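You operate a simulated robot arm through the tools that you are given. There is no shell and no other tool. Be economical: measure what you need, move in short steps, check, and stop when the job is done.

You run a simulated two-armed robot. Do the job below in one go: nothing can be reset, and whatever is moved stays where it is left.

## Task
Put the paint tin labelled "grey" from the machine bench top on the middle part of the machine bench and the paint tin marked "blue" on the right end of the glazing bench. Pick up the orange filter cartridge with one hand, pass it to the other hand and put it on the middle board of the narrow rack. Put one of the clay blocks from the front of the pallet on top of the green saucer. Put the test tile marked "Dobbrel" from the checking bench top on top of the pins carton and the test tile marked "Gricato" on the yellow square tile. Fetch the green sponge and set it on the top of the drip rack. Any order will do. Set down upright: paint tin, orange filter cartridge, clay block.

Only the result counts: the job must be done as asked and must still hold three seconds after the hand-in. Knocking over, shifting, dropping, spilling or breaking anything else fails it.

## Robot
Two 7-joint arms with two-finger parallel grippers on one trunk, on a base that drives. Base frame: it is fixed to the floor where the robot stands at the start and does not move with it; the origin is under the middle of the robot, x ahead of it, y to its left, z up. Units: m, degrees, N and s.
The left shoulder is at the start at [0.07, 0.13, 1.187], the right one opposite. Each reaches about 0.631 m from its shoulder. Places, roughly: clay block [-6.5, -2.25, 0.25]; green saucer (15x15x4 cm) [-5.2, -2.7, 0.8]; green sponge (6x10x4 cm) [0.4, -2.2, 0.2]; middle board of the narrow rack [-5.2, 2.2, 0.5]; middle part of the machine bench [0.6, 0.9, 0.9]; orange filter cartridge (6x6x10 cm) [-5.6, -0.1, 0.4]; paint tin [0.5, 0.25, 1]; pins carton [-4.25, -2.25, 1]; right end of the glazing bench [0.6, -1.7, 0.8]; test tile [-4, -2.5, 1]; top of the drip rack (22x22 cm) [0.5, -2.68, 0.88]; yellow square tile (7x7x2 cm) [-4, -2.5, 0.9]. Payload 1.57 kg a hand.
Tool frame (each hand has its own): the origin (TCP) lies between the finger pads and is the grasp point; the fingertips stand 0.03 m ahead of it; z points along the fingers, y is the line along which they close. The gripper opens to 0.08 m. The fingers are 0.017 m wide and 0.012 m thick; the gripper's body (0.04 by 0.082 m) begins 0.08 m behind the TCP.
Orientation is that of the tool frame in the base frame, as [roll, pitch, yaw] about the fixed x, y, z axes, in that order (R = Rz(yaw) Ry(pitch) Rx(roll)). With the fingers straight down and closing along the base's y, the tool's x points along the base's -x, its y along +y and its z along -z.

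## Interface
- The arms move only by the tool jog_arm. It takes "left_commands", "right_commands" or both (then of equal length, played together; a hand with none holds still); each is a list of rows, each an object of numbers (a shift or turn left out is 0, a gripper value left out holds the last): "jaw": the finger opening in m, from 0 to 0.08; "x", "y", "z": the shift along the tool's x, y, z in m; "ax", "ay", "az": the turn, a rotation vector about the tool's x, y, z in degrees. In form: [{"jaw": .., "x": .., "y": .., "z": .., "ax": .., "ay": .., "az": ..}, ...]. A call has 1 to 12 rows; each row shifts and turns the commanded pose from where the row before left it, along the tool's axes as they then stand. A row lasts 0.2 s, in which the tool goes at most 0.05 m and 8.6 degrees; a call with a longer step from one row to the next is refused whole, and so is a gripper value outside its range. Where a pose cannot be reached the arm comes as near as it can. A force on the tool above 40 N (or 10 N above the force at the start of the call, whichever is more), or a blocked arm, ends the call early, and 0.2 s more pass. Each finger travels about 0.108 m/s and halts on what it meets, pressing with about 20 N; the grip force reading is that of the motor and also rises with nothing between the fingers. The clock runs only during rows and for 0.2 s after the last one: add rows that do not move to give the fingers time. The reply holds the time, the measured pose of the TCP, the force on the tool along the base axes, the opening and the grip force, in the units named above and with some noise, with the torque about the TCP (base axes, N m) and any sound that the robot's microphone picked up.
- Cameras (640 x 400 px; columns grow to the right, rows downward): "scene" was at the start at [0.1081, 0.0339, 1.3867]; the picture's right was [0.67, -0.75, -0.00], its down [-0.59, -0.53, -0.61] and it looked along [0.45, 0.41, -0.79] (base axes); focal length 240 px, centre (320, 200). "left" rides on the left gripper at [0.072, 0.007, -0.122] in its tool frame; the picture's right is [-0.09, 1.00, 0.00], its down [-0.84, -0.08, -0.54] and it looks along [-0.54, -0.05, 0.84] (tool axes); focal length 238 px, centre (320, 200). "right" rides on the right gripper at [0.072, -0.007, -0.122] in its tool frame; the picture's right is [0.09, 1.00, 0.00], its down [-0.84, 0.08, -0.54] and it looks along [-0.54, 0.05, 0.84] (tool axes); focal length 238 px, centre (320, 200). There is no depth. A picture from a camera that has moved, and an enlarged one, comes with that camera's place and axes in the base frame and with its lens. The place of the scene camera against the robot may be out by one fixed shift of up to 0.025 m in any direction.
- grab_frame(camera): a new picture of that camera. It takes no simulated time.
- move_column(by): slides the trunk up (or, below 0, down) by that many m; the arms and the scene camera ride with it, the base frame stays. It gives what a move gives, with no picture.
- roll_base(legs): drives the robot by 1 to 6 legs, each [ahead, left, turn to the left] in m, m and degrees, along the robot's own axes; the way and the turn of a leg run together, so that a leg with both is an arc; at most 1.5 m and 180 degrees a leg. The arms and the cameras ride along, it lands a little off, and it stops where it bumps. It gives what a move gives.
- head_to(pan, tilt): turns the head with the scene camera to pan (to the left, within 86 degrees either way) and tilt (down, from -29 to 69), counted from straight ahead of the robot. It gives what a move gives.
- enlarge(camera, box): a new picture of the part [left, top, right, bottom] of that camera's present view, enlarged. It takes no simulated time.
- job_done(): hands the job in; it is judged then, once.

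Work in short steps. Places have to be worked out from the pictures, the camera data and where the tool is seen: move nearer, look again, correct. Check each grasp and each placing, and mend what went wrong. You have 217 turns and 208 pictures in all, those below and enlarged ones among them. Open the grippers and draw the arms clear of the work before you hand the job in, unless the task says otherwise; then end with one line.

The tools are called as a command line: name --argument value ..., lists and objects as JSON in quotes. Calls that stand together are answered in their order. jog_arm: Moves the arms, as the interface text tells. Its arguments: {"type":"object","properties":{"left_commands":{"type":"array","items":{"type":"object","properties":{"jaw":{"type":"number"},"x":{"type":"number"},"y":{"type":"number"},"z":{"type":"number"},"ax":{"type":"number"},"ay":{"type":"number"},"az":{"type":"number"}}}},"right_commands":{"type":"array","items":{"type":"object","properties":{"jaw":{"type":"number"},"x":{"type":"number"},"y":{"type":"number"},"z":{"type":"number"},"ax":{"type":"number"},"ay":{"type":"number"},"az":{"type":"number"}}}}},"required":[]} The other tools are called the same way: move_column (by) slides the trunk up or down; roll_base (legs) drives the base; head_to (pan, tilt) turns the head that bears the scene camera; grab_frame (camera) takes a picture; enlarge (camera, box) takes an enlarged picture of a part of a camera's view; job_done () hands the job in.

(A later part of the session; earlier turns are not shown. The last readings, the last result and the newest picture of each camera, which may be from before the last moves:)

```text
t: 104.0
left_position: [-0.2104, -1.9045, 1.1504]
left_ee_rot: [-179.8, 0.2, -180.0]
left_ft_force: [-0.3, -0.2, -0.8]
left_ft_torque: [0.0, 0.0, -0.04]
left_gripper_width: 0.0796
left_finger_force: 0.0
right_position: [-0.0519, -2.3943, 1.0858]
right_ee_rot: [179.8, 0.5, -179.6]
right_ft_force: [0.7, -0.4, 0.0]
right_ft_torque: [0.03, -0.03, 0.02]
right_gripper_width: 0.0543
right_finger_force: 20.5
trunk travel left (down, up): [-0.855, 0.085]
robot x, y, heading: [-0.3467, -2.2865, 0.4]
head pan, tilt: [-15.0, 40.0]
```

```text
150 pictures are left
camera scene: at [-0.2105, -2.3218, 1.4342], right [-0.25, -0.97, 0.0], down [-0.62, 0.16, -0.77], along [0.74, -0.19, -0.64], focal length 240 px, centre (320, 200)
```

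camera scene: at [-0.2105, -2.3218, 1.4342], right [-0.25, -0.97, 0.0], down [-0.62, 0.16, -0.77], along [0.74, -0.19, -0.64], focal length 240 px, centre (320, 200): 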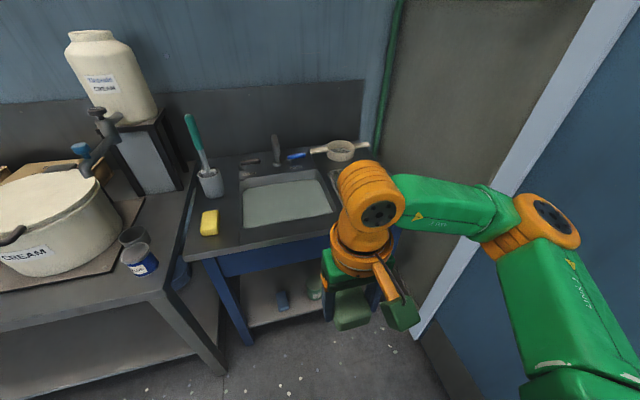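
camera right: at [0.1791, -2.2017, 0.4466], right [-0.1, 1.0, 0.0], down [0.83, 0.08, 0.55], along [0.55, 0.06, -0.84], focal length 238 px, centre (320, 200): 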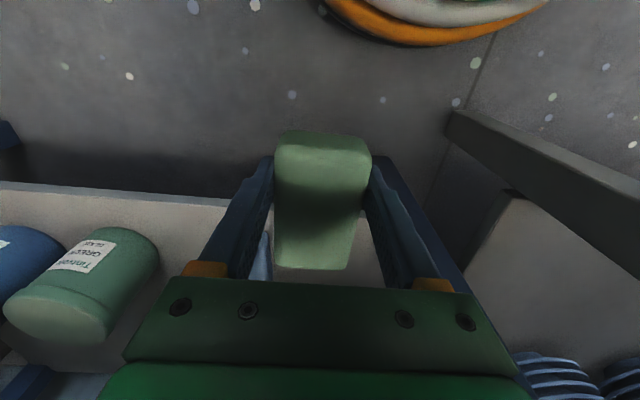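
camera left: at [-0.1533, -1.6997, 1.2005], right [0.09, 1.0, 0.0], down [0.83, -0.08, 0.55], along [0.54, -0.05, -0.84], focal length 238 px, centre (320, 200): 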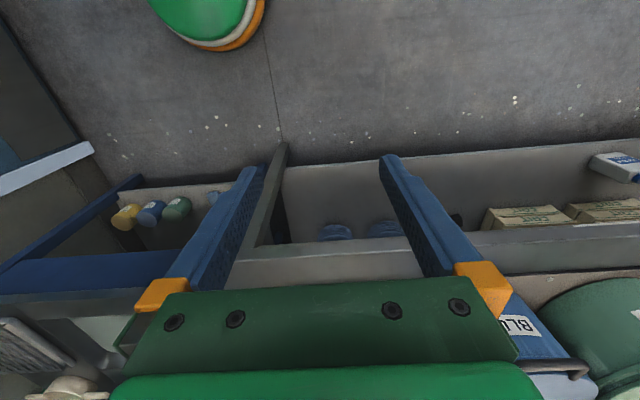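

The drip rack is hidden behind the arm. I drive ahead 0.4 m, shift the hand, and look again.

roll_base --legs '[[0.4, 0, 0]]'

head_to --pan -40 --tilt 50

grab_frame --camera "scene"

grab_frame --camera "right"

```text
t: 106.4
left_position: [0.1708, -1.8993, 1.1511]
left_ee_rot: [-180.0, 0.3, -179.4]
left_ft_force: [0.0, 0.2, -0.4]
left_ft_torque: [0.0, 0.01, -0.04]
left_gripper_width: 0.08
left_finger_force: 0.1
right_position: [0.3317, -2.3884, 1.0853]
right_ee_rot: [179.7, 0.6, -179.1]
right_ft_force: [-0.4, 0.4, 0.2]
right_ft_torque: [-0.01, -0.03, -0.03]
right_gripper_width: 0.0542
right_finger_force: 19.9
trunk travel left (down, up): [-0.855, 0.085]
robot x, y, heading: [0.042, -2.2875, 0.9]
head pan, tilt: [-15.0, 40.0]
```

```text
t: 107.3
left_position: [0.1715, -1.8982, 1.1507]
left_ee_rot: [-179.9, 0.2, -179.4]
left_ft_force: [-0.2, -0.2, 0.5]
left_ft_torque: [0.01, -0.04, 0.02]
left_gripper_width: 0.08
left_finger_force: 0.1
right_position: [0.3337, -2.3887, 1.0861]
right_ee_rot: [179.8, 0.5, -179.1]
right_ft_force: [0.6, -0.5, -0.2]
right_ft_torque: [0.0, -0.01, 0.01]
right_gripper_width: 0.0544
right_finger_force: 20.2
trunk travel left (down, up): [-0.855, 0.085]
robot x, y, heading: [0.0375, -2.281, 0.8]
head pan, tilt: [-40.0, 50.0]
```

```text
149 pictures are left
camera scene: at [0.1527, -2.3454, 1.42], right [-0.63, -0.78, 0.0], down [-0.59, 0.48, -0.64], along [0.5, -0.41, -0.77], focal length 240 px, centre (320, 200)
```

scene: 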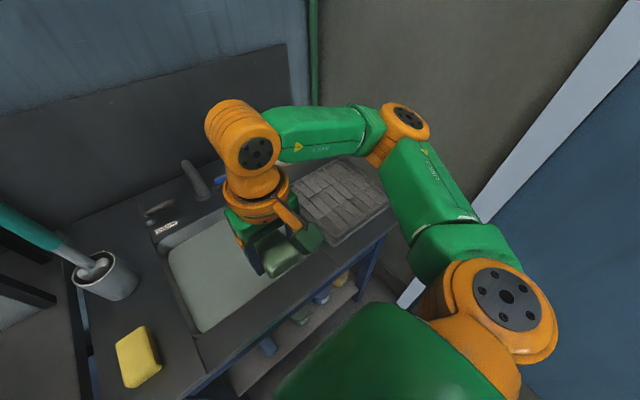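

```text
148 pictures are left
camera right: at [0.262, -2.3967, 1.2065], right [-0.11, 0.99, 0.0], down [0.83, 0.09, 0.55], along [0.55, 0.06, -0.84], focal length 238 px, centre (320, 200)
```

right: 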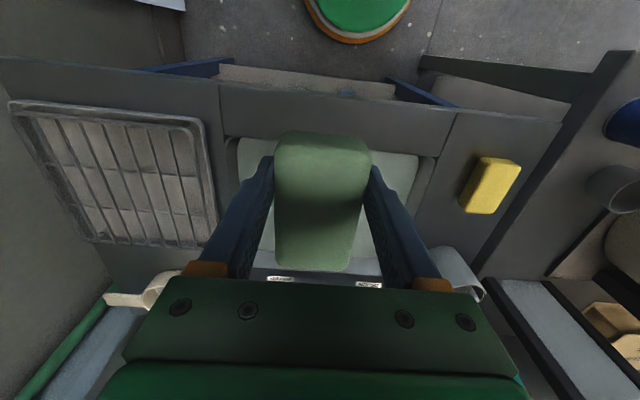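

The rack spans x ≈ 0.365–0.585 and y ≈ −2.78…−2.54, top near z 0.88. I move the hand over (0.44, −2.63), staying high.

jog_arm --right_commands '[{"x": -0.018, "y": -0.04}, {"x": -0.018, "y": -0.04}, {"x": -0.018, "y": -0.04}, {"x": -0.018, "y": -0.04}, {"x": -0.018, "y": -0.04}, {"x": -0.018, "y": -0.04}, {}]'

grab_frame --camera "right"

grab_frame --camera "scene"

```text
t: 108.9
left_position: [0.171, -1.8988, 1.1511]
left_ee_rot: [180.0, 0.3, -179.4]
left_ft_force: [-0.7, 0.1, 0.7]
left_ft_torque: [0.02, 0.0, -0.02]
left_gripper_width: 0.08
left_finger_force: 0.1
right_position: [0.4442, -2.6229, 1.0871]
right_ee_rot: [-180.0, 0.4, -178.6]
right_ft_force: [-0.3, 0.1, 0.2]
right_ft_torque: [0.01, -0.01, -0.03]
right_gripper_width: 0.0541
right_finger_force: 20.2
right hand out of reach, approached as far as the arm can: row 6
trunk travel left (down, up): [-0.855, 0.085]
robot x, y, heading: [0.043, -2.2797, 0.9]
head pan, tilt: [-40.0, 50.0]
```

```text
147 pictures are left
camera right: at [0.372, -2.6303, 1.2069], right [-0.12, 0.99, 0.0], down [0.83, 0.1, 0.55], along [0.54, 0.06, -0.84], focal length 238 px, centre (320, 200)
```

right: 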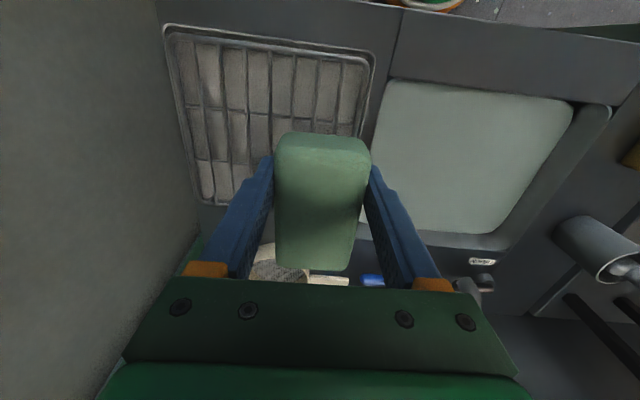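

```text
146 pictures are left
camera scene: at [0.1518, -2.3451, 1.42], right [-0.63, -0.78, 0.0], down [-0.59, 0.48, -0.64], along [0.5, -0.41, -0.77], focal length 240 px, centre (320, 200)
```

scene: 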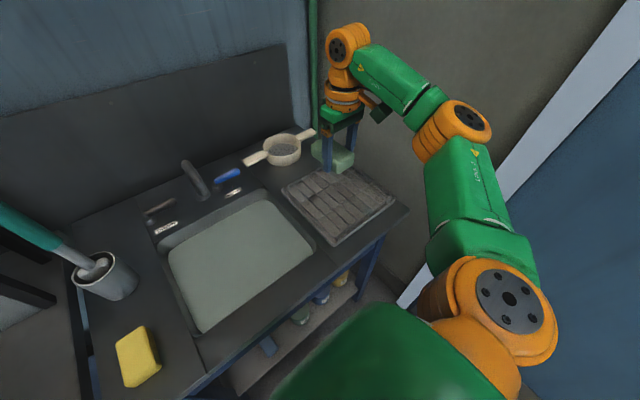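

The rack centre is about (0.48, −2.67). I descend while easing a little further toward the centre.

jog_arm --right_commands '[{"z": 0.04}, {"z": 0.04, "y": -0.01}, {"z": 0.03, "y": -0.015, "x": -0.01}, {"z": 0.02}, {"z": 0.01}, {}]'

grab_frame --camera "scene"

grab_frame --camera "right"

```text
t: 110.3
left_position: [0.171, -1.8996, 1.151]
left_ee_rot: [-179.9, 0.3, -179.5]
left_ft_force: [-0.3, 0.0, 0.6]
left_ft_torque: [0.01, -0.06, 0.02]
left_gripper_width: 0.08
left_finger_force: 0.1
right_position: [0.4424, -2.6363, 0.9787]
right_ee_rot: [180.0, 0.6, -179.3]
right_ft_force: [-0.4, -0.1, -0.7]
right_ft_torque: [-0.02, -0.02, 0.0]
right_gripper_width: 0.0544
right_finger_force: 19.8
right hand out of reach, approached as far as the arm can: row 2, 3
trunk travel left (down, up): [-0.855, 0.085]
robot x, y, heading: [0.038, -2.2797, 1.2]
head pan, tilt: [-40.0, 50.0]
```

```text
145 pictures are left
camera scene: at [0.1518, -2.3455, 1.42], right [-0.63, -0.78, 0.0], down [-0.59, 0.48, -0.64], along [0.5, -0.41, -0.77], focal length 240 px, centre (320, 200)
```

scene: 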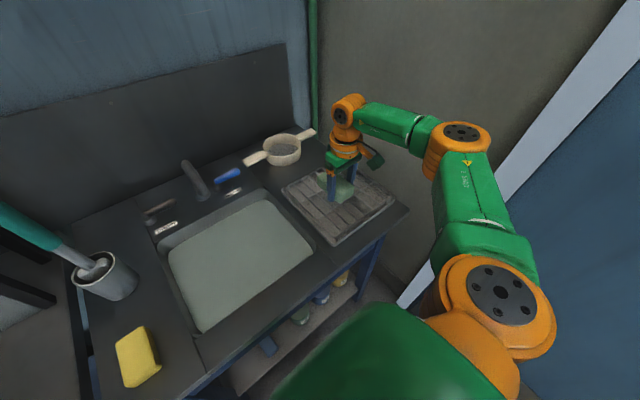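

```text
144 pictures are left
camera right: at [0.3692, -2.6434, 1.097], right [-0.1, 0.99, 0.0], down [0.83, 0.09, 0.55], along [0.55, 0.06, -0.83], focal length 238 px, centre (320, 200)
```

right: 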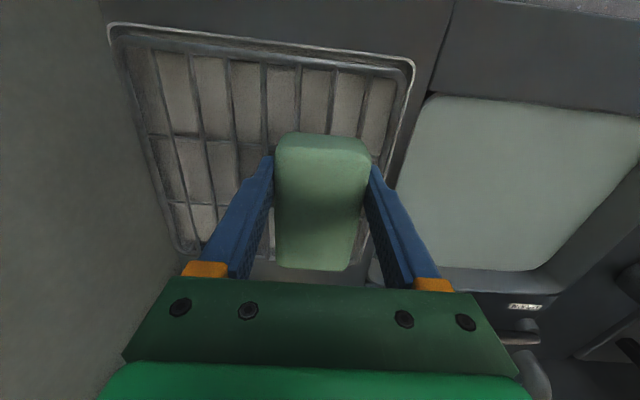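

Well within the rack. I keep lowering to contact.

jog_arm --right_commands '[{"z": 0.025, "y": -0.005}, {"z": 0.015}, {"z": 0.008}, {"z": 0.004}, {"z": 0.003}, {"z": 0.003}, {}]'

```text
t: 111.9
left_position: [0.1721, -1.8992, 1.1508]
left_ee_rot: [-180.0, 0.2, -179.5]
left_ft_force: [-0.8, 1.5, -0.3]
left_ft_torque: [0.03, 0.0, 0.0]
left_gripper_width: 0.0798
left_finger_force: 0.1
right_position: [0.4404, -2.6351, 0.9433]
right_ee_rot: [-180.0, 0.6, -179.3]
right_ft_force: [0.8, 0.6, -0.5]
right_ft_torque: [0.0, -0.02, -0.02]
right_gripper_width: 0.0544
right_finger_force: 20.0
right hand out of reach, approached as far as the arm can: row 1
trunk travel left (down, up): [-0.855, 0.085]
robot x, y, heading: [0.0428, -2.284, 1.0]
head pan, tilt: [-40.0, 50.0]
```

Still free at z 0.943. I continue down in small steps, pulling back slightly to stay in reach.

jog_arm --right_commands '[{"z": 0.008, "x": 0.005}, {"z": 0.005}, {"z": 0.004}, {"z": 0.003}, {"z": 0.003}, {"z": 0.002}, {}]'

```text
t: 113.5
left_position: [0.1718, -1.8995, 1.1502]
left_ee_rot: [-179.9, 0.1, -179.4]
left_ft_force: [0.2, 0.3, -0.1]
left_ft_torque: [-0.02, -0.02, 0.03]
left_gripper_width: 0.0799
left_finger_force: 0.0
right_position: [0.4333, -2.636, 0.9195]
right_ee_rot: [-179.9, 0.7, -179.3]
right_ft_force: [-0.2, -0.4, -0.2]
right_ft_torque: [0.0, 0.02, 0.02]
right_gripper_width: 0.054
right_finger_force: 19.9
trunk travel left (down, up): [-0.855, 0.085]
robot x, y, heading: [0.0421, -2.2806, 0.9]
head pan, tilt: [-40.0, 50.0]
```

Still no contact at 0.9195; I go on in 2–3 mm steps.

jog_arm --right_commands '[{"z": 0.003}, {"z": 0.003}, {"z": 0.003}, {"z": 0.003}, {"z": 0.002}, {}]'

grab_frame --camera "right"

```text
t: 114.9
left_position: [0.1715, -1.8988, 1.1509]
left_ee_rot: [-179.9, 0.2, -179.5]
left_ft_force: [0.6, -0.1, -0.5]
left_ft_torque: [0.0, -0.01, 0.01]
left_gripper_width: 0.08
left_finger_force: 0.1
right_position: [0.4323, -2.6359, 0.9085]
right_ee_rot: [-179.9, 0.6, -179.4]
right_ft_force: [-0.6, 0.2, -0.8]
right_ft_torque: [-0.02, -0.03, 0.03]
right_gripper_width: 0.0543
right_finger_force: 19.3
right hand out of reach, approached as far as the arm can: row 1
trunk travel left (down, up): [-0.855, 0.085]
robot x, y, heading: [0.0401, -2.2801, 0.9]
head pan, tilt: [-40.0, 50.0]
```

```text
143 pictures are left
camera right: at [0.3598, -2.6425, 1.0282], right [-0.1, 0.99, 0.0], down [0.83, 0.09, 0.55], along [0.55, 0.06, -0.83], focal length 238 px, centre (320, 200)
```

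right: 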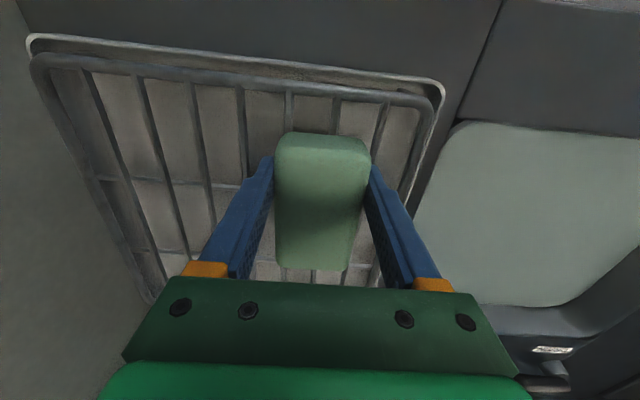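

Getting close over the bars; I lower further.

jog_arm --right_commands '[{"z": 0.004, "x": 0.003}, {"z": 0.004}, {"z": 0.003}, {"z": 0.003}, {"z": 0.002}, {"z": 0.002}, {}]'

```text
t: 115.6
left_position: [0.1675, -1.8969, 1.1499]
left_ee_rot: [-179.8, 0.5, -179.5]
left_ft_force: [-0.9, 0.0, -0.3]
left_ft_torque: [0.01, -0.01, 0.01]
left_gripper_width: 0.08
left_finger_force: 0.1
right_position: [0.43, -2.6347, 0.9046]
right_ee_rot: [-179.9, 1.6, -179.5]
right_ft_force: [-0.4, -1.5, 14.5]
right_ft_torque: [0.42, 0.18, 0.12]
right_gripper_width: 0.054
right_finger_force: 20.1
right hand out of reach, approached as far as the arm can: row 3
trunk travel left (down, up): [-0.855, 0.085]
robot x, y, heading: [0.0414, -2.2828, 0.8]
head pan, tilt: [-40.0, 50.0]
stopped in row 3 (right hand): the force on the tool passed its limit at 44 N (the readings are from after the stop); the commanded pose is now the measured one
```

Contact. I release and raise.

jog_arm --right_commands '[{"z": -0.002}, {"jaw": 0.065}, {}, {"jaw": 0.075}, {"z": -0.03}, {"z": -0.04}, {"z": -0.04}, {"z": -0.04}, {"x": 0.04, "y": 0.02}, {"x": 0.02, "y": 0.04}, {}]'

grab_frame --camera "right"

grab_frame --camera "scene"

```text
t: 118.0
left_position: [0.173, -1.8992, 1.1508]
left_ee_rot: [-179.9, 0.2, -179.4]
left_ft_force: [0.9, 0.4, 0.4]
left_ft_torque: [0.03, 0.03, -0.01]
left_gripper_width: 0.0799
left_finger_force: 0.0
right_position: [0.3693, -2.5752, 1.0521]
right_ee_rot: [-179.9, 1.2, -179.5]
right_ft_force: [0.8, -0.7, -0.2]
right_ft_torque: [0.01, -0.01, -0.04]
right_gripper_width: 0.0748
right_finger_force: 0.0
trunk travel left (down, up): [-0.855, 0.085]
robot x, y, heading: [0.0409, -2.2778, 1.1]
head pan, tilt: [-40.0, 50.0]
```

```text
142 pictures are left
camera right: at [0.2965, -2.5823, 1.1719], right [-0.1, 0.99, 0.0], down [0.83, 0.09, 0.56], along [0.56, 0.05, -0.83], focal length 238 px, centre (320, 200)
```

right: 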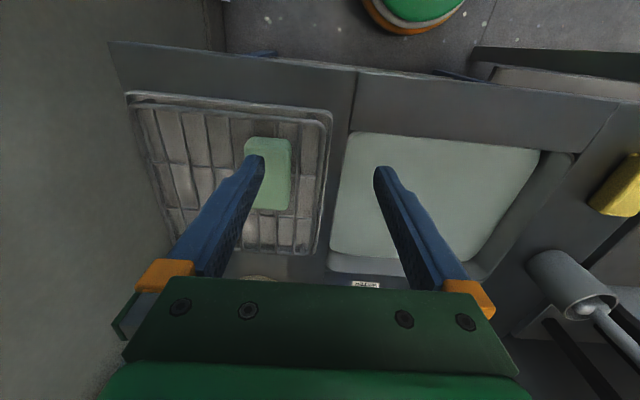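

```text
141 pictures are left
camera scene: at [0.1535, -2.3454, 1.4199], right [-0.63, -0.78, 0.0], down [-0.59, 0.48, -0.64], along [0.5, -0.41, -0.77], focal length 240 px, centre (320, 200)
```

scene: 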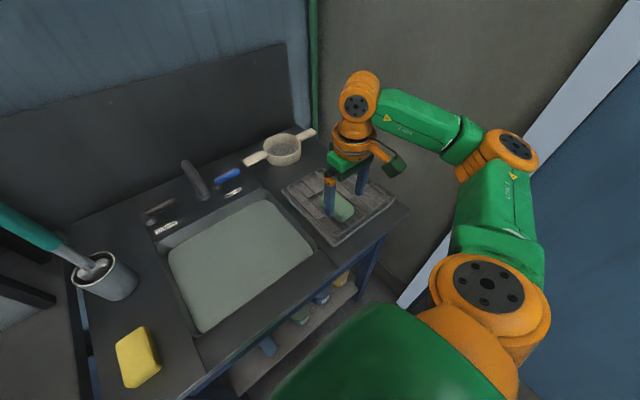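

The sponge sits on the rack. Now to the far area: I bring the arm in, back away, turn around and look along the way.

jog_arm --right_commands '[{"x": 0.03, "y": 0.04}, {"x": 0.03, "y": 0.04}, {"y": 0.045}, {"y": 0.03}, {}]'

roll_base --legs '[[-0.9, 0.1, 0], [0, 0, 178]]'

head_to --pan 20 --tilt 15

grab_frame --camera "scene"

head_to --pan -30 --tilt 15

grab_frame --camera "scene"

```text
t: 119.2
left_position: [0.1694, -1.8997, 1.152]
left_ee_rot: [-179.9, 0.2, -179.4]
left_ft_force: [0.3, -0.4, -0.2]
left_ft_torque: [0.04, -0.03, 0.02]
left_gripper_width: 0.0799
left_finger_force: 0.0
right_position: [0.308, -2.422, 1.0515]
right_ee_rot: [-179.9, 1.2, -179.5]
right_ft_force: [-1.1, -0.1, 0.1]
right_ft_torque: [0.0, 0.0, -0.02]
right_gripper_width: 0.0754
right_finger_force: 0.1
trunk travel left (down, up): [-0.855, 0.085]
robot x, y, heading: [0.0426, -2.2835, 0.7]
head pan, tilt: [-40.0, 50.0]
```

```text
t: 131.2
left_position: [-0.9809, -2.5671, 1.1512]
left_ee_rot: [-180.0, 0.2, -1.6]
left_ft_force: [0.2, -0.5, -0.6]
left_ft_torque: [-0.01, 0.01, 0.01]
left_gripper_width: 0.0802
left_finger_force: 0.0
right_position: [-1.0982, -2.0402, 1.0518]
right_ee_rot: [-180.0, 1.2, -1.7]
right_ft_force: [0.5, 0.0, 0.5]
right_ft_torque: [0.04, 0.03, 0.02]
right_gripper_width: 0.0751
right_finger_force: 0.1
trunk travel left (down, up): [-0.855, 0.085]
robot x, y, heading: [-0.8371, -2.1849, 178.4]
head pan, tilt: [-40.0, 50.0]
```

```text
t: 132.5
left_position: [-0.9812, -2.568, 1.1501]
left_ee_rot: [-179.9, 0.2, -1.7]
left_ft_force: [-0.8, 0.3, 0.0]
left_ft_torque: [0.01, -0.03, 0.0]
left_gripper_width: 0.08
left_finger_force: 0.1
right_position: [-1.0984, -2.0401, 1.0508]
right_ee_rot: [-179.9, 1.2, -1.8]
right_ft_force: [0.4, 0.2, 0.6]
right_ft_torque: [0.05, -0.01, 0.0]
right_gripper_width: 0.0749
right_finger_force: 0.1
trunk travel left (down, up): [-0.855, 0.085]
robot x, y, heading: [-0.8323, -2.1932, 178.3]
head pan, tilt: [20.0, 15.0]
```

```text
140 pictures are left
camera scene: at [-0.9713, -2.2344, 1.4737], right [-0.32, 0.95, 0.0], down [0.25, 0.08, -0.97], along [-0.92, -0.31, -0.26], focal length 240 px, centre (320, 200)
```

scene: 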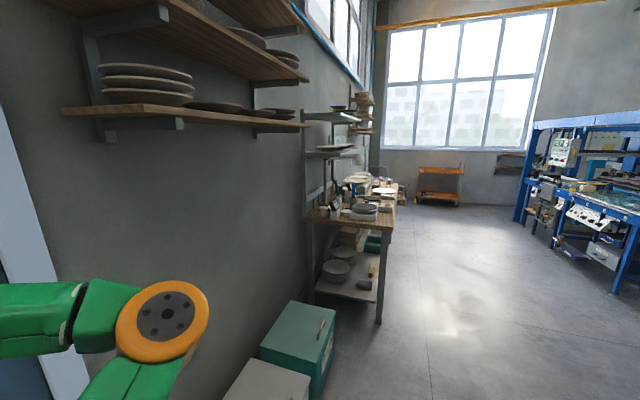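

```text
t: 133.7
left_position: [-0.9808, -2.5683, 1.1506]
left_ee_rot: [-180.0, 0.2, -1.6]
left_ft_force: [-0.5, -0.1, 0.2]
left_ft_torque: [-0.02, -0.02, 0.02]
left_gripper_width: 0.0799
left_finger_force: 0.1
right_position: [-1.0978, -2.0398, 1.051]
right_ee_rot: [-179.9, 1.3, -1.6]
right_ft_force: [0.6, -0.1, -0.2]
right_ft_torque: [-0.06, -0.01, -0.01]
right_gripper_width: 0.075
right_finger_force: 0.1
trunk travel left (down, up): [-0.855, 0.085]
robot x, y, heading: [-0.8391, -2.1879, 178.7]
head pan, tilt: [-30.0, 15.0]
```

```text
139 pictures are left
camera scene: at [-0.9625, -2.1562, 1.4737], right [0.52, 0.85, 0.0], down [0.22, -0.13, -0.97], along [-0.83, 0.5, -0.26], focal length 240 px, centre (320, 200)
```

scene: 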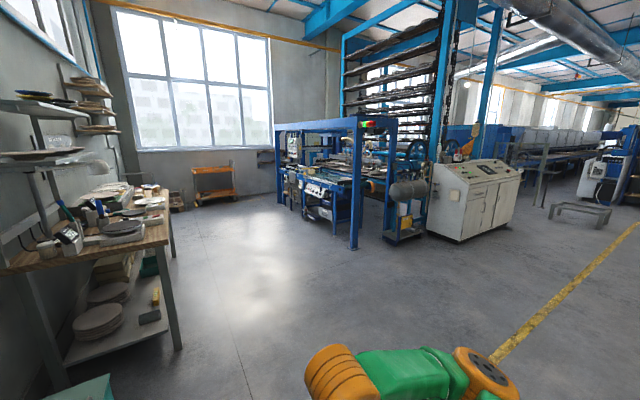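

The checking bench's front runs along y ≈ −2.28. I strafe away from the wall, drive along to x ≈ −4 and turn to face it.

roll_base --legs '[[0, -0.6, 0], [1.5, 0, 1.5], [1.5, 0, 0], [0, 0, 90]]'

head_to --pan 0 --tilt 30

grab_frame --camera "scene"

```text
t: 155.0
left_position: [-3.4789, -1.6879, 1.1499]
left_ee_rot: [-179.9, 0.2, 87.3]
left_ft_force: [0.7, -0.7, 0.6]
left_ft_torque: [-0.03, 0.03, -0.02]
left_gripper_width: 0.0801
left_finger_force: 0.0
right_position: [-4.0075, -1.795, 1.051]
right_ee_rot: [-179.9, 1.2, 87.4]
right_ft_force: [0.3, -0.5, 0.4]
right_ft_torque: [-0.02, 0.03, 0.01]
right_gripper_width: 0.0754
right_finger_force: 0.0
trunk travel left (down, up): [-0.855, 0.085]
robot x, y, heading: [-3.8507, -1.5325, -92.4]
head pan, tilt: [-30.0, 15.0]
```

```text
t: 155.9
left_position: [-3.4781, -1.688, 1.1508]
left_ee_rot: [-179.9, 0.3, 87.4]
left_ft_force: [-0.2, 0.0, 0.0]
left_ft_torque: [0.01, 0.0, 0.0]
left_gripper_width: 0.0801
left_finger_force: 0.0
right_position: [-4.0071, -1.7957, 1.0514]
right_ee_rot: [-179.9, 1.2, 87.4]
right_ft_force: [0.5, -1.2, -0.4]
right_ft_torque: [0.02, -0.01, 0.02]
right_gripper_width: 0.075
right_finger_force: 0.0
trunk travel left (down, up): [-0.855, 0.085]
robot x, y, heading: [-3.8488, -1.5366, -92.1]
head pan, tilt: [0.0, 30.0]
```

```text
138 pictures are left
camera scene: at [-3.8564, -1.6911, 1.4496], right [-1.0, 0.04, 0.0], down [0.02, 0.5, -0.87], along [-0.04, -0.87, -0.5], focal length 240 px, centre (320, 200)
```

scene: 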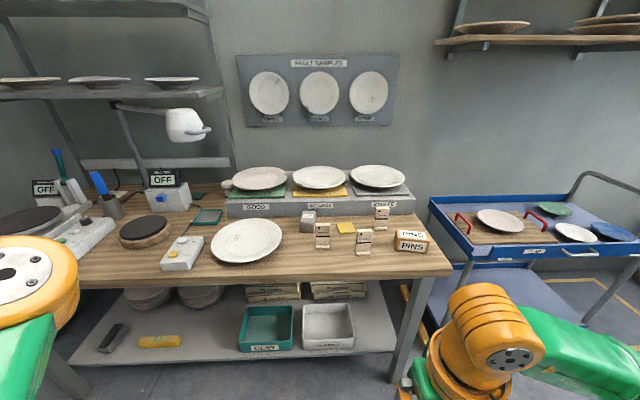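

enlarge --camera "scene" --box '[220, 170, 460, 290]'

enlarge --camera "scene" --box '[430, 170, 640, 300]'

```text
2.67 times, centred on (340, 230) of scene
camera zoom: at [-3.8564, -1.6911, 1.4496], right [-1.0, 0.04, 0.0], down [0.02, 0.5, -0.87], along [-0.04, -0.87, -0.5], focal length 639 px, centre (267, 120)
```

zoom: 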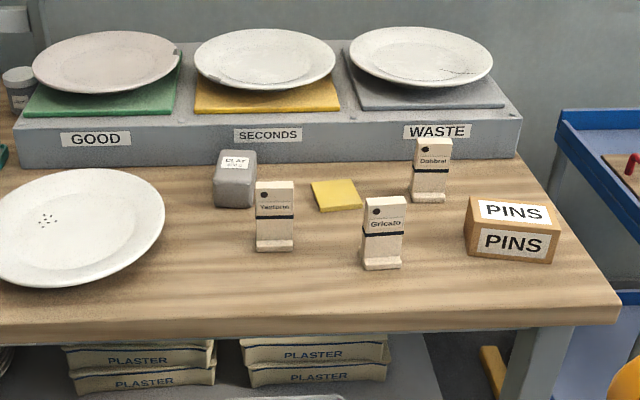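

```text
3.05 times, centred on (535, 235) of scene
camera zoom: at [-3.8564, -1.6911, 1.4496], right [-1.0, 0.04, 0.0], down [0.02, 0.5, -0.87], along [-0.04, -0.87, -0.5], focal length 731 px, centre (-335, 93)
```

zoom: 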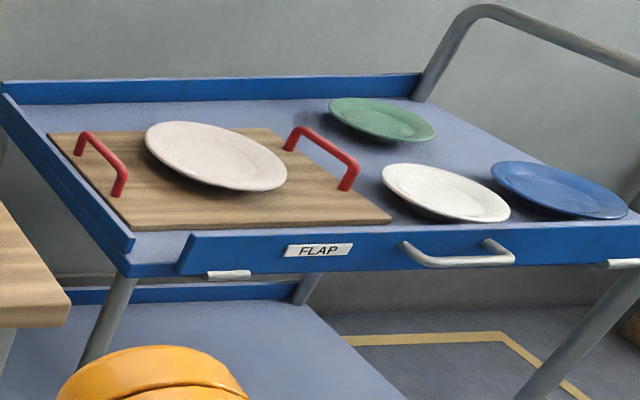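

The upright test tiles, yellow tile and PINS carton are clear: Dobbrel ≈ (−4.12, −2.41), Gricato ≈ (−4.03, −2.28), yellow tile ≈ (−3.99, −2.43), carton ≈ (−4.18, −2.28). I approach and look with the right hand camera.

roll_base --legs '[[0.3, 0, 2]]'

grab_frame --camera "right"

grab_frame --camera "scene"

```text
t: 158.0
left_position: [-3.4801, -1.9727, 1.1504]
left_ee_rot: [-179.9, 0.4, 89.3]
left_ft_force: [0.0, 0.1, 0.3]
left_ft_torque: [-0.04, -0.01, 0.0]
left_gripper_width: 0.0799
left_finger_force: 0.0
right_position: [-4.0047, -2.1006, 1.0517]
right_ee_rot: [-180.0, 1.3, 89.5]
right_ft_force: [0.2, -0.1, 1.0]
right_ft_torque: [-0.01, 0.0, 0.0]
right_gripper_width: 0.0749
right_finger_force: 0.0
trunk travel left (down, up): [-0.855, 0.085]
robot x, y, heading: [-3.8595, -1.8373, -90.4]
head pan, tilt: [0.0, 30.0]
```

```text
135 pictures are left
camera right: at [-4.01, -2.0246, 1.1713], right [1.0, 0.08, 0.0], down [0.07, -0.82, 0.56], along [0.04, -0.56, -0.83], focal length 238 px, centre (320, 200)
```

right: 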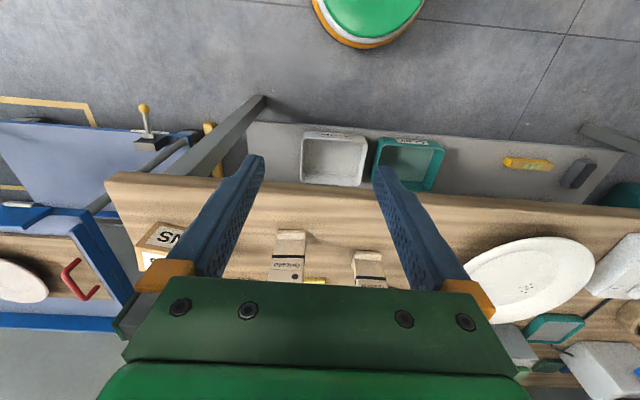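

```text
134 pictures are left
camera scene: at [-3.8583, -1.989, 1.4498], right [-1.0, 0.01, 0.0], down [0.0, 0.5, -0.87], along [0.0, -0.87, -0.5], focal length 240 px, centre (320, 200)
```

scene: 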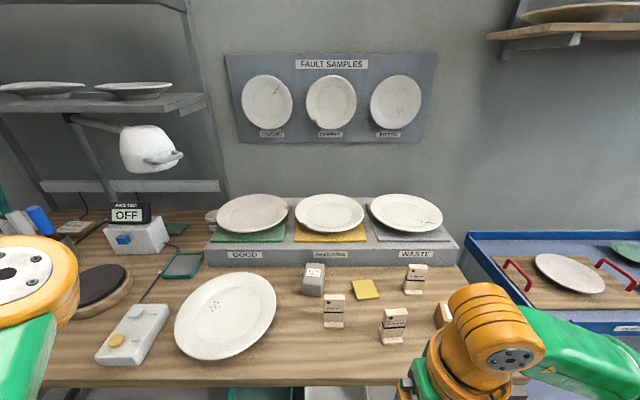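

Triangulation gives the bench top at z ≈ 0.866, Gricato at (−4.038, −2.32) and about 0.10 tall, Dobbrel at (−4.12, −2.46), the yellow tile at (−3.995, −2.467), and the carton at (−4.21, −2.36). I raise the hand, creep ahead 0.13 and look.

jog_arm --right_commands '[{"z": -0.04, "jaw": 0.08}, {}]'

roll_base --legs '[[0.12, 0, 0.3]]'

grab_frame --camera "right"

head_to --pan -10 --tilt 50

grab_frame --camera "scene"

```text
t: 158.6
left_position: [-3.4802, -1.9742, 1.1506]
left_ee_rot: [-179.9, 0.3, 89.3]
left_ft_force: [-0.3, 0.5, 0.5]
left_ft_torque: [-0.01, -0.01, 0.01]
left_gripper_width: 0.0799
left_finger_force: 0.0
right_position: [-4.0036, -2.1011, 1.0921]
right_ee_rot: [-179.9, 1.3, 89.3]
right_ft_force: [0.3, 0.5, 0.8]
right_ft_torque: [-0.01, -0.03, 0.02]
right_gripper_width: 0.0802
right_finger_force: 0.0
trunk travel left (down, up): [-0.855, 0.085]
robot x, y, heading: [-3.8587, -1.8325, -90.2]
head pan, tilt: [0.0, 30.0]
```

```text
t: 159.8
left_position: [-3.4794, -2.0877, 1.1511]
left_ee_rot: [-179.9, 0.5, 89.6]
left_ft_force: [0.1, 0.6, 0.4]
left_ft_torque: [-0.03, -0.02, 0.01]
left_gripper_width: 0.0801
left_finger_force: 0.1
right_position: [-4.0021, -2.2175, 1.0908]
right_ee_rot: [-179.9, 1.4, 89.8]
right_ft_force: [-0.1, 0.2, 0.3]
right_ft_torque: [0.01, 0.01, -0.03]
right_gripper_width: 0.0797
right_finger_force: 0.2
trunk travel left (down, up): [-0.855, 0.085]
robot x, y, heading: [-3.8636, -1.9533, -90.2]
head pan, tilt: [0.0, 30.0]
```

```text
133 pictures are left
camera right: at [-4.0075, -2.1424, 1.2111], right [1.0, 0.09, 0.0], down [0.07, -0.82, 0.56], along [0.05, -0.56, -0.83], focal length 238 px, centre (320, 200)
```

right: 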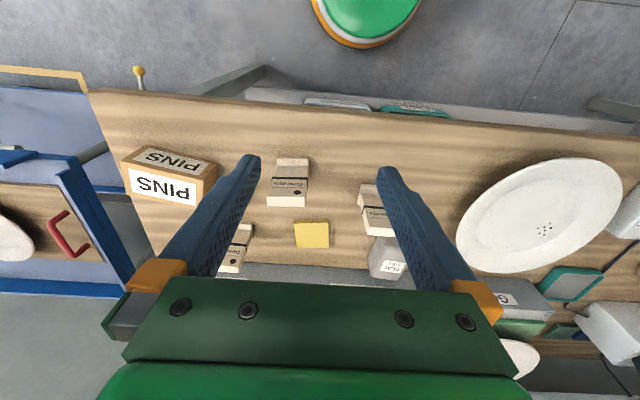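

```text
t: 160.7
left_position: [-3.4791, -2.0924, 1.1511]
left_ee_rot: [-179.8, 0.3, 89.8]
left_ft_force: [-0.2, 0.2, -0.6]
left_ft_torque: [0.0, 0.03, 0.01]
left_gripper_width: 0.08
left_finger_force: 0.1
right_position: [-4.0031, -2.2229, 1.0913]
right_ee_rot: [-180.0, 1.1, 89.6]
right_ft_force: [-0.4, -0.8, 0.8]
right_ft_torque: [0.02, -0.04, 0.0]
right_gripper_width: 0.0801
right_finger_force: 0.1
trunk travel left (down, up): [-0.855, 0.085]
robot x, y, heading: [-3.8575, -1.955, -89.8]
head pan, tilt: [-10.0, 50.0]
```

```text
132 pictures are left
camera scene: at [-3.871, -2.0977, 1.4199], right [-0.98, 0.17, 0.0], down [0.13, 0.75, -0.64], along [-0.11, -0.63, -0.77], focal length 240 px, centre (320, 200)
```

scene: 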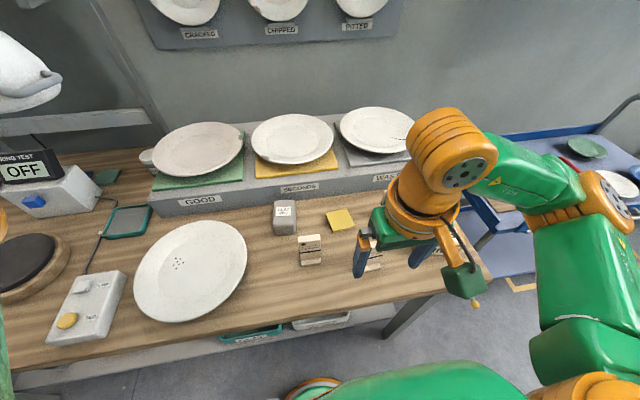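

I enlarge the hand view on the tiles for exact positions.

enlarge --camera "right" --box '[110, 130, 430, 290]'

```text
2.00 times, centred on (270, 210) of right
camera zoom: at [-4.0076, -2.147, 1.2103], right [1.0, 0.09, 0.0], down [0.07, -0.83, 0.56], along [0.05, -0.56, -0.83], focal length 477 px, centre (420, 180)
```

zoom: 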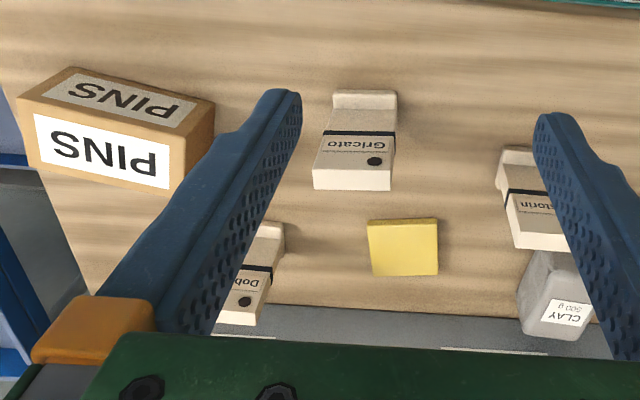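

Gricato's tile is about (−4.036, −2.322). I move over it and look straight down.

jog_arm --right_commands '[{"x": -0.03, "y": -0.01}, {"x": -0.04, "y": -0.013}, {"x": -0.029, "y": -0.01}, {"ay": -1.2}, {}]'

grab_frame --camera "right"

```text
t: 161.8
left_position: [-3.4791, -2.0917, 1.1502]
left_ee_rot: [-179.8, 0.3, 89.7]
left_ft_force: [-0.2, -0.8, -0.7]
left_ft_torque: [0.03, 0.0, 0.02]
left_gripper_width: 0.0801
left_finger_force: 0.1
right_position: [-4.0344, -2.3197, 1.093]
right_ee_rot: [-179.9, 2.3, 89.7]
right_ft_force: [-0.2, 0.9, -0.4]
right_ft_torque: [0.0, 0.0, -0.02]
right_gripper_width: 0.08
right_finger_force: 0.1
trunk travel left (down, up): [-0.855, 0.085]
robot x, y, heading: [-3.8599, -1.9532, -90.1]
head pan, tilt: [-10.0, 50.0]
```

```text
130 pictures are left
camera right: at [-4.0411, -2.2432, 1.2105], right [1.0, 0.09, -0.01], down [0.07, -0.81, 0.58], along [0.05, -0.58, -0.82], focal length 238 px, centre (320, 200)
```

right: 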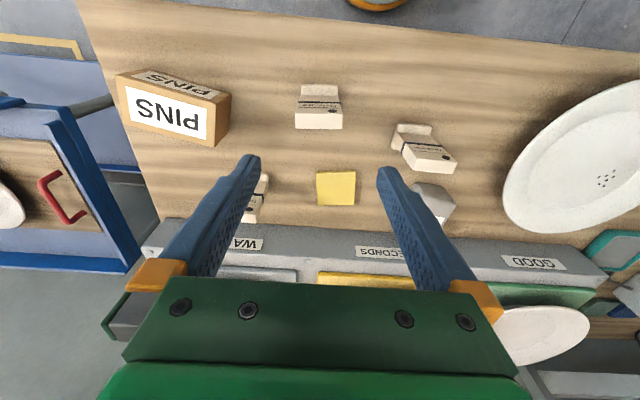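

Triangulated tile top: (−4.035, −2.323), z ≈ 0.953. I straighten the tilt, descend to z ≈ 0.925 and close.

jog_arm --right_commands '[{"ay": 2.3}, {"x": -0.003, "z": 0.04}, {"z": 0.045}, {"z": 0.045}, {"z": 0.038}, {}, {"jaw": 0.035}, {}, {}, {}]'

grab_frame --camera "right"

```text
t: 164.1
left_position: [-3.4782, -2.0926, 1.1503]
left_ee_rot: [-180.0, 0.3, 89.7]
left_ft_force: [-0.5, 0.0, 0.6]
left_ft_torque: [0.02, 0.03, 0.02]
left_gripper_width: 0.0801
left_finger_force: 0.0
right_position: [-4.0351, -2.3259, 0.9245]
right_ee_rot: [-179.9, 0.1, 89.6]
right_ft_force: [0.6, 1.0, -0.5]
right_ft_torque: [0.0, 0.01, -0.02]
right_gripper_width: 0.0507
right_finger_force: 20.5
trunk travel left (down, up): [-0.855, 0.085]
robot x, y, heading: [-3.8642, -1.9562, -90.1]
head pan, tilt: [-10.0, 50.0]
```

```text
129 pictures are left
camera right: at [-4.0407, -2.2527, 1.046], right [1.0, 0.09, 0.0], down [0.07, -0.84, 0.54], along [0.05, -0.54, -0.84], focal length 238 px, centre (320, 200)
```

right: 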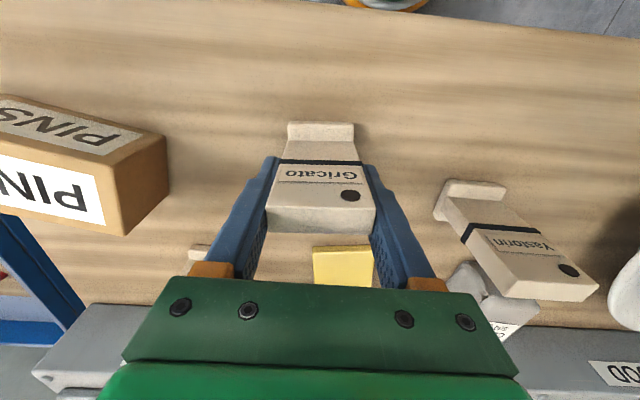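

Held at 0.051. I lift it and carry it over the yellow tile at (−3.996, −2.455).

jog_arm --right_commands '[{"z": -0.03}, {"z": -0.035}, {"x": -0.04, "y": 0.013}, {"x": -0.04, "y": 0.013}, {"x": -0.04, "y": 0.012}, {"x": -0.01}, {}]'

grab_frame --camera "right"

enlarge --camera "scene" --box '[240, 120, 480, 300]'

```text
t: 165.7
left_position: [-3.4793, -2.0929, 1.1511]
left_ee_rot: [180.0, 0.2, 89.7]
left_ft_force: [0.4, 0.6, -0.1]
left_ft_torque: [-0.01, 0.0, 0.02]
left_gripper_width: 0.0798
left_finger_force: 0.0
right_position: [-3.9998, -2.4439, 0.9897]
right_ee_rot: [179.9, 0.1, 89.8]
right_ft_force: [-0.5, -0.4, -0.8]
right_ft_torque: [-0.02, 0.04, 0.01]
right_gripper_width: 0.0504
right_finger_force: 19.7
right hand out of reach, approached as far as the arm can: row 6
trunk travel left (down, up): [-0.855, 0.085]
robot x, y, heading: [-3.8574, -1.9579, -89.9]
head pan, tilt: [-10.0, 50.0]
```

```text
128 pictures are left
camera right: at [-4.0059, -2.3723, 1.1119], right [1.0, 0.09, 0.0], down [0.07, -0.84, 0.54], along [0.05, -0.54, -0.84], focal length 238 px, centre (320, 200)
```

right: 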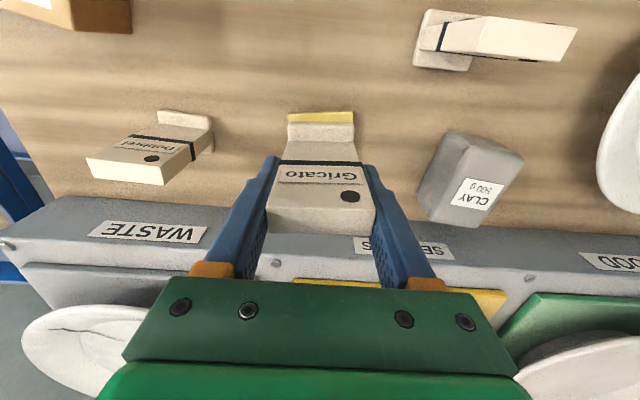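

```text
2.22 times, centred on (360, 210) of scene
camera zoom: at [-3.8723, -2.0971, 1.4199], right [-0.98, 0.17, 0.0], down [0.13, 0.75, -0.64], along [-0.11, -0.63, -0.77], focal length 533 px, centre (231, 178)
```

zoom: 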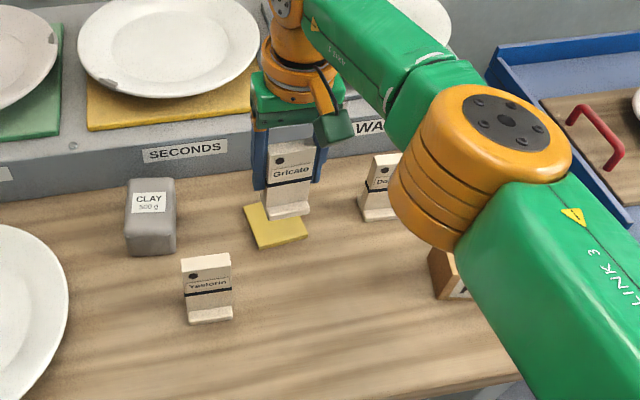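

The yellow tile's front edge is at y ≈ −2.422, so I need about 2 cm more forward. I creep the base 0.025 ahead.

roll_base --legs '[[0.025, 0, 0]]'

grab_frame --camera "right"

enlarge --camera "scene" --box '[240, 120, 480, 300]'

```text
t: 166.5
left_position: [-3.4799, -2.1117, 1.1515]
left_ee_rot: [-179.9, 0.5, 89.8]
left_ft_force: [0.4, 0.5, -0.1]
left_ft_torque: [-0.05, 0.0, -0.02]
left_gripper_width: 0.08
left_finger_force: 0.0
right_position: [-3.9996, -2.4658, 0.994]
right_ee_rot: [-179.9, 0.4, 89.8]
right_ft_force: [-0.4, 0.0, 0.3]
right_ft_torque: [-0.04, 0.03, 0.0]
right_gripper_width: 0.0502
right_finger_force: 20.4
trunk travel left (down, up): [-0.855, 0.085]
robot x, y, heading: [-3.8604, -1.9788, -90.1]
head pan, tilt: [-10.0, 50.0]
```

```text
126 pictures are left
camera right: at [-4.0046, -2.3924, 1.1141], right [1.0, 0.09, 0.0], down [0.07, -0.83, 0.55], along [0.05, -0.55, -0.84], focal length 238 px, centre (320, 200)
```

right: 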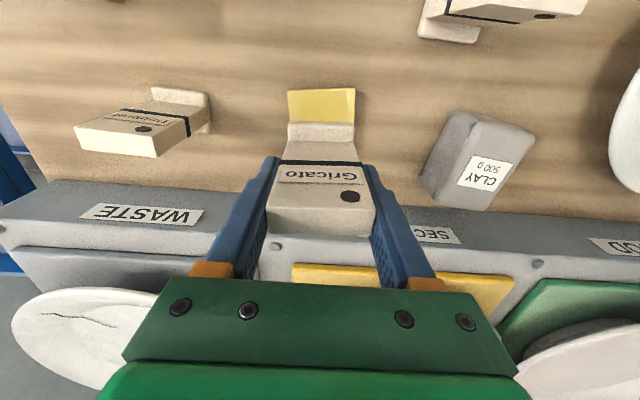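

```text
2.22 times, centred on (360, 210) of scene
camera zoom: at [-3.8707, -2.1157, 1.4206], right [-0.98, 0.17, 0.0], down [0.13, 0.75, -0.65], along [-0.11, -0.64, -0.76], focal length 533 px, centre (231, 178)
```

zoom: 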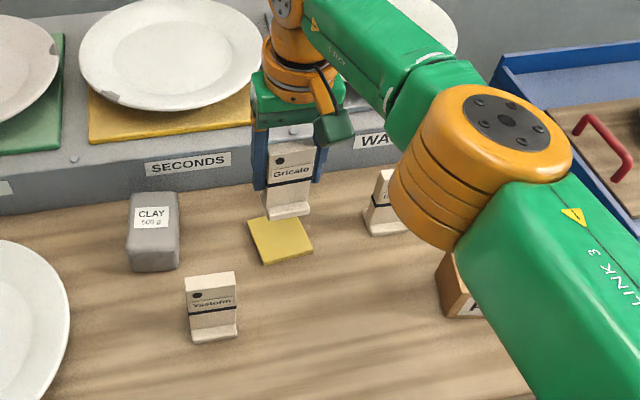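

Now well centred over the yellow tile. I descend in careful steps.

jog_arm --right_commands '[{"z": 0.02}, {"z": 0.015}, {"z": 0.005}, {"z": 0.003}, {"z": 0.003}, {}]'

```text
t: 167.9
left_position: [-3.4799, -2.1169, 1.151]
left_ee_rot: [-180.0, 0.3, 89.8]
left_ft_force: [0.1, 0.4, -1.1]
left_ft_torque: [0.04, 0.02, 0.01]
left_gripper_width: 0.08
left_finger_force: 0.1
right_position: [-3.9993, -2.4659, 0.9447]
right_ee_rot: [-180.0, 0.2, 89.6]
right_ft_force: [0.2, 0.5, -1.8]
right_ft_torque: [0.0, 0.01, -0.03]
right_gripper_width: 0.0503
right_finger_force: 20.0
right hand out of reach, approached as far as the arm can: row 4
trunk travel left (down, up): [-0.855, 0.085]
robot x, y, heading: [-3.8567, -1.9804, -89.9]
head pan, tilt: [-10.0, 50.0]
```

Not touching yet; I continue in 2 mm steps.

jog_arm --right_commands '[{"z": 0.002}, {"z": 0.002}, {"z": 0.002}, {}]'

```text
t: 168.9
left_position: [-3.4788, -2.1174, 1.1505]
left_ee_rot: [-179.9, 0.2, 89.8]
left_ft_force: [0.6, 0.0, 0.0]
left_ft_torque: [-0.02, -0.02, -0.03]
left_gripper_width: 0.0801
left_finger_force: 0.1
right_position: [-4.0001, -2.4657, 0.9382]
right_ee_rot: [-179.9, 0.1, 89.7]
right_ft_force: [-0.2, -0.2, -0.7]
right_ft_torque: [0.01, 0.01, -0.03]
right_gripper_width: 0.0503
right_finger_force: 20.7
trunk travel left (down, up): [-0.855, 0.085]
robot x, y, heading: [-3.862, -1.9829, -90.0]
head pan, tilt: [-10.0, 50.0]
```

jog_arm --right_commands '[{"z": 0.0015}, {"z": 0.0015}, {"z": 0.0015}, {}]'

enlarge --camera "scene" --box '[300, 150, 420, 250]'

```text
t: 169.9
left_position: [-3.4802, -2.1167, 1.1511]
left_ee_rot: [-180.0, 0.3, 89.8]
left_ft_force: [-0.2, -0.1, 0.2]
left_ft_torque: [-0.01, 0.02, -0.02]
left_gripper_width: 0.0801
left_finger_force: 0.0
right_position: [-4.0001, -2.4652, 0.9351]
right_ee_rot: [-179.9, 0.2, 89.7]
right_ft_force: [-0.5, -3.1, 7.8]
right_ft_torque: [-0.12, -0.1, 0.0]
right_gripper_width: 0.0499
right_finger_force: 20.0
trunk travel left (down, up): [-0.855, 0.085]
robot x, y, heading: [-3.861, -1.985, -90.2]
head pan, tilt: [-10.0, 50.0]
```

```text
4.00 times, centred on (360, 200) of scene
camera zoom: at [-3.8705, -2.1208, 1.4202], right [-0.98, 0.17, 0.0], down [0.13, 0.75, -0.64], along [-0.11, -0.63, -0.77], focal length 959 px, centre (160, 200)
```

zoom: 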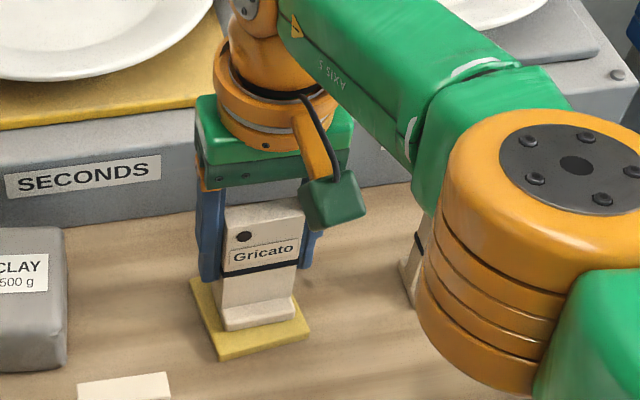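

The tile stands on the yellow tile. I release and raise straight up.

jog_arm --right_commands '[{"jaw": 0.06}, {}, {"jaw": 0.075}, {"z": -0.03}, {"z": -0.04}, {"z": -0.04}, {"z": -0.03, "x": 0.02}, {"x": 0.04}, {"x": 0.04}, {}]'

grab_frame --camera "right"

```text
t: 172.1
left_position: [-3.4784, -2.1178, 1.1503]
left_ee_rot: [-180.0, 0.1, 89.8]
left_ft_force: [0.3, -0.7, 0.8]
left_ft_torque: [-0.04, 0.01, 0.05]
left_gripper_width: 0.08
left_finger_force: 0.0
right_position: [-3.9982, -2.3658, 1.0742]
right_ee_rot: [-179.9, 0.2, 89.6]
right_ft_force: [0.5, -0.1, -0.1]
right_ft_torque: [0.01, 0.02, -0.01]
right_gripper_width: 0.0751
right_finger_force: 0.0
trunk travel left (down, up): [-0.855, 0.085]
robot x, y, heading: [-3.8611, -1.981, -89.9]
head pan, tilt: [-10.0, 50.0]
```

```text
123 pictures are left
camera right: at [-4.004, -2.2936, 1.1948], right [1.0, 0.09, 0.0], down [0.07, -0.84, 0.54], along [0.05, -0.54, -0.84], focal length 238 px, centre (320, 200)
```

right: 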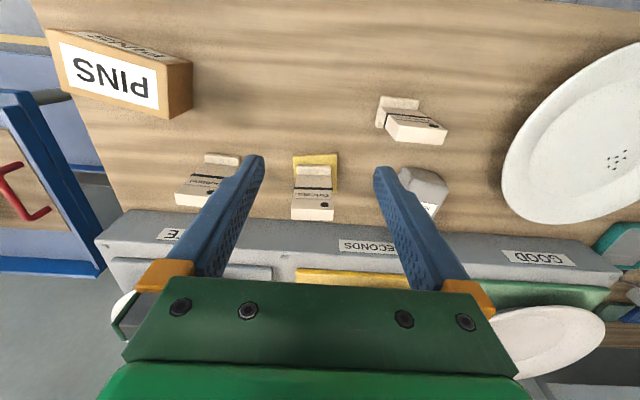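

Gricato stands on the yellow tile. I shift the base 0.13 right for Dobbrel and the carton.

roll_base --legs '[[0, -0.13, 0]]'

grab_frame --camera "right"

```text
t: 173.3
left_position: [-3.6041, -2.1164, 1.1492]
left_ee_rot: [-179.7, 0.3, 89.9]
left_ft_force: [0.3, 0.2, -0.5]
left_ft_torque: [0.01, -0.01, 0.0]
left_gripper_width: 0.0799
left_finger_force: 0.1
right_position: [-4.1241, -2.3663, 1.0741]
right_ee_rot: [-179.7, 0.1, 89.7]
right_ft_force: [0.3, 0.2, 0.2]
right_ft_torque: [0.02, 0.03, -0.03]
right_gripper_width: 0.0749
right_finger_force: 0.1
trunk travel left (down, up): [-0.855, 0.085]
robot x, y, heading: [-3.9837, -1.9816, -89.9]
head pan, tilt: [-10.0, 50.0]
```

```text
122 pictures are left
camera right: at [-4.1291, -2.2938, 1.1952], right [1.0, 0.09, 0.0], down [0.08, -0.84, 0.54], along [0.04, -0.54, -0.84], focal length 238 px, centre (320, 200)
```

right: 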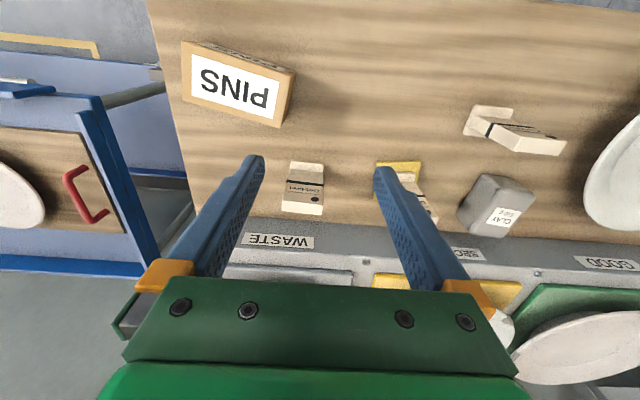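

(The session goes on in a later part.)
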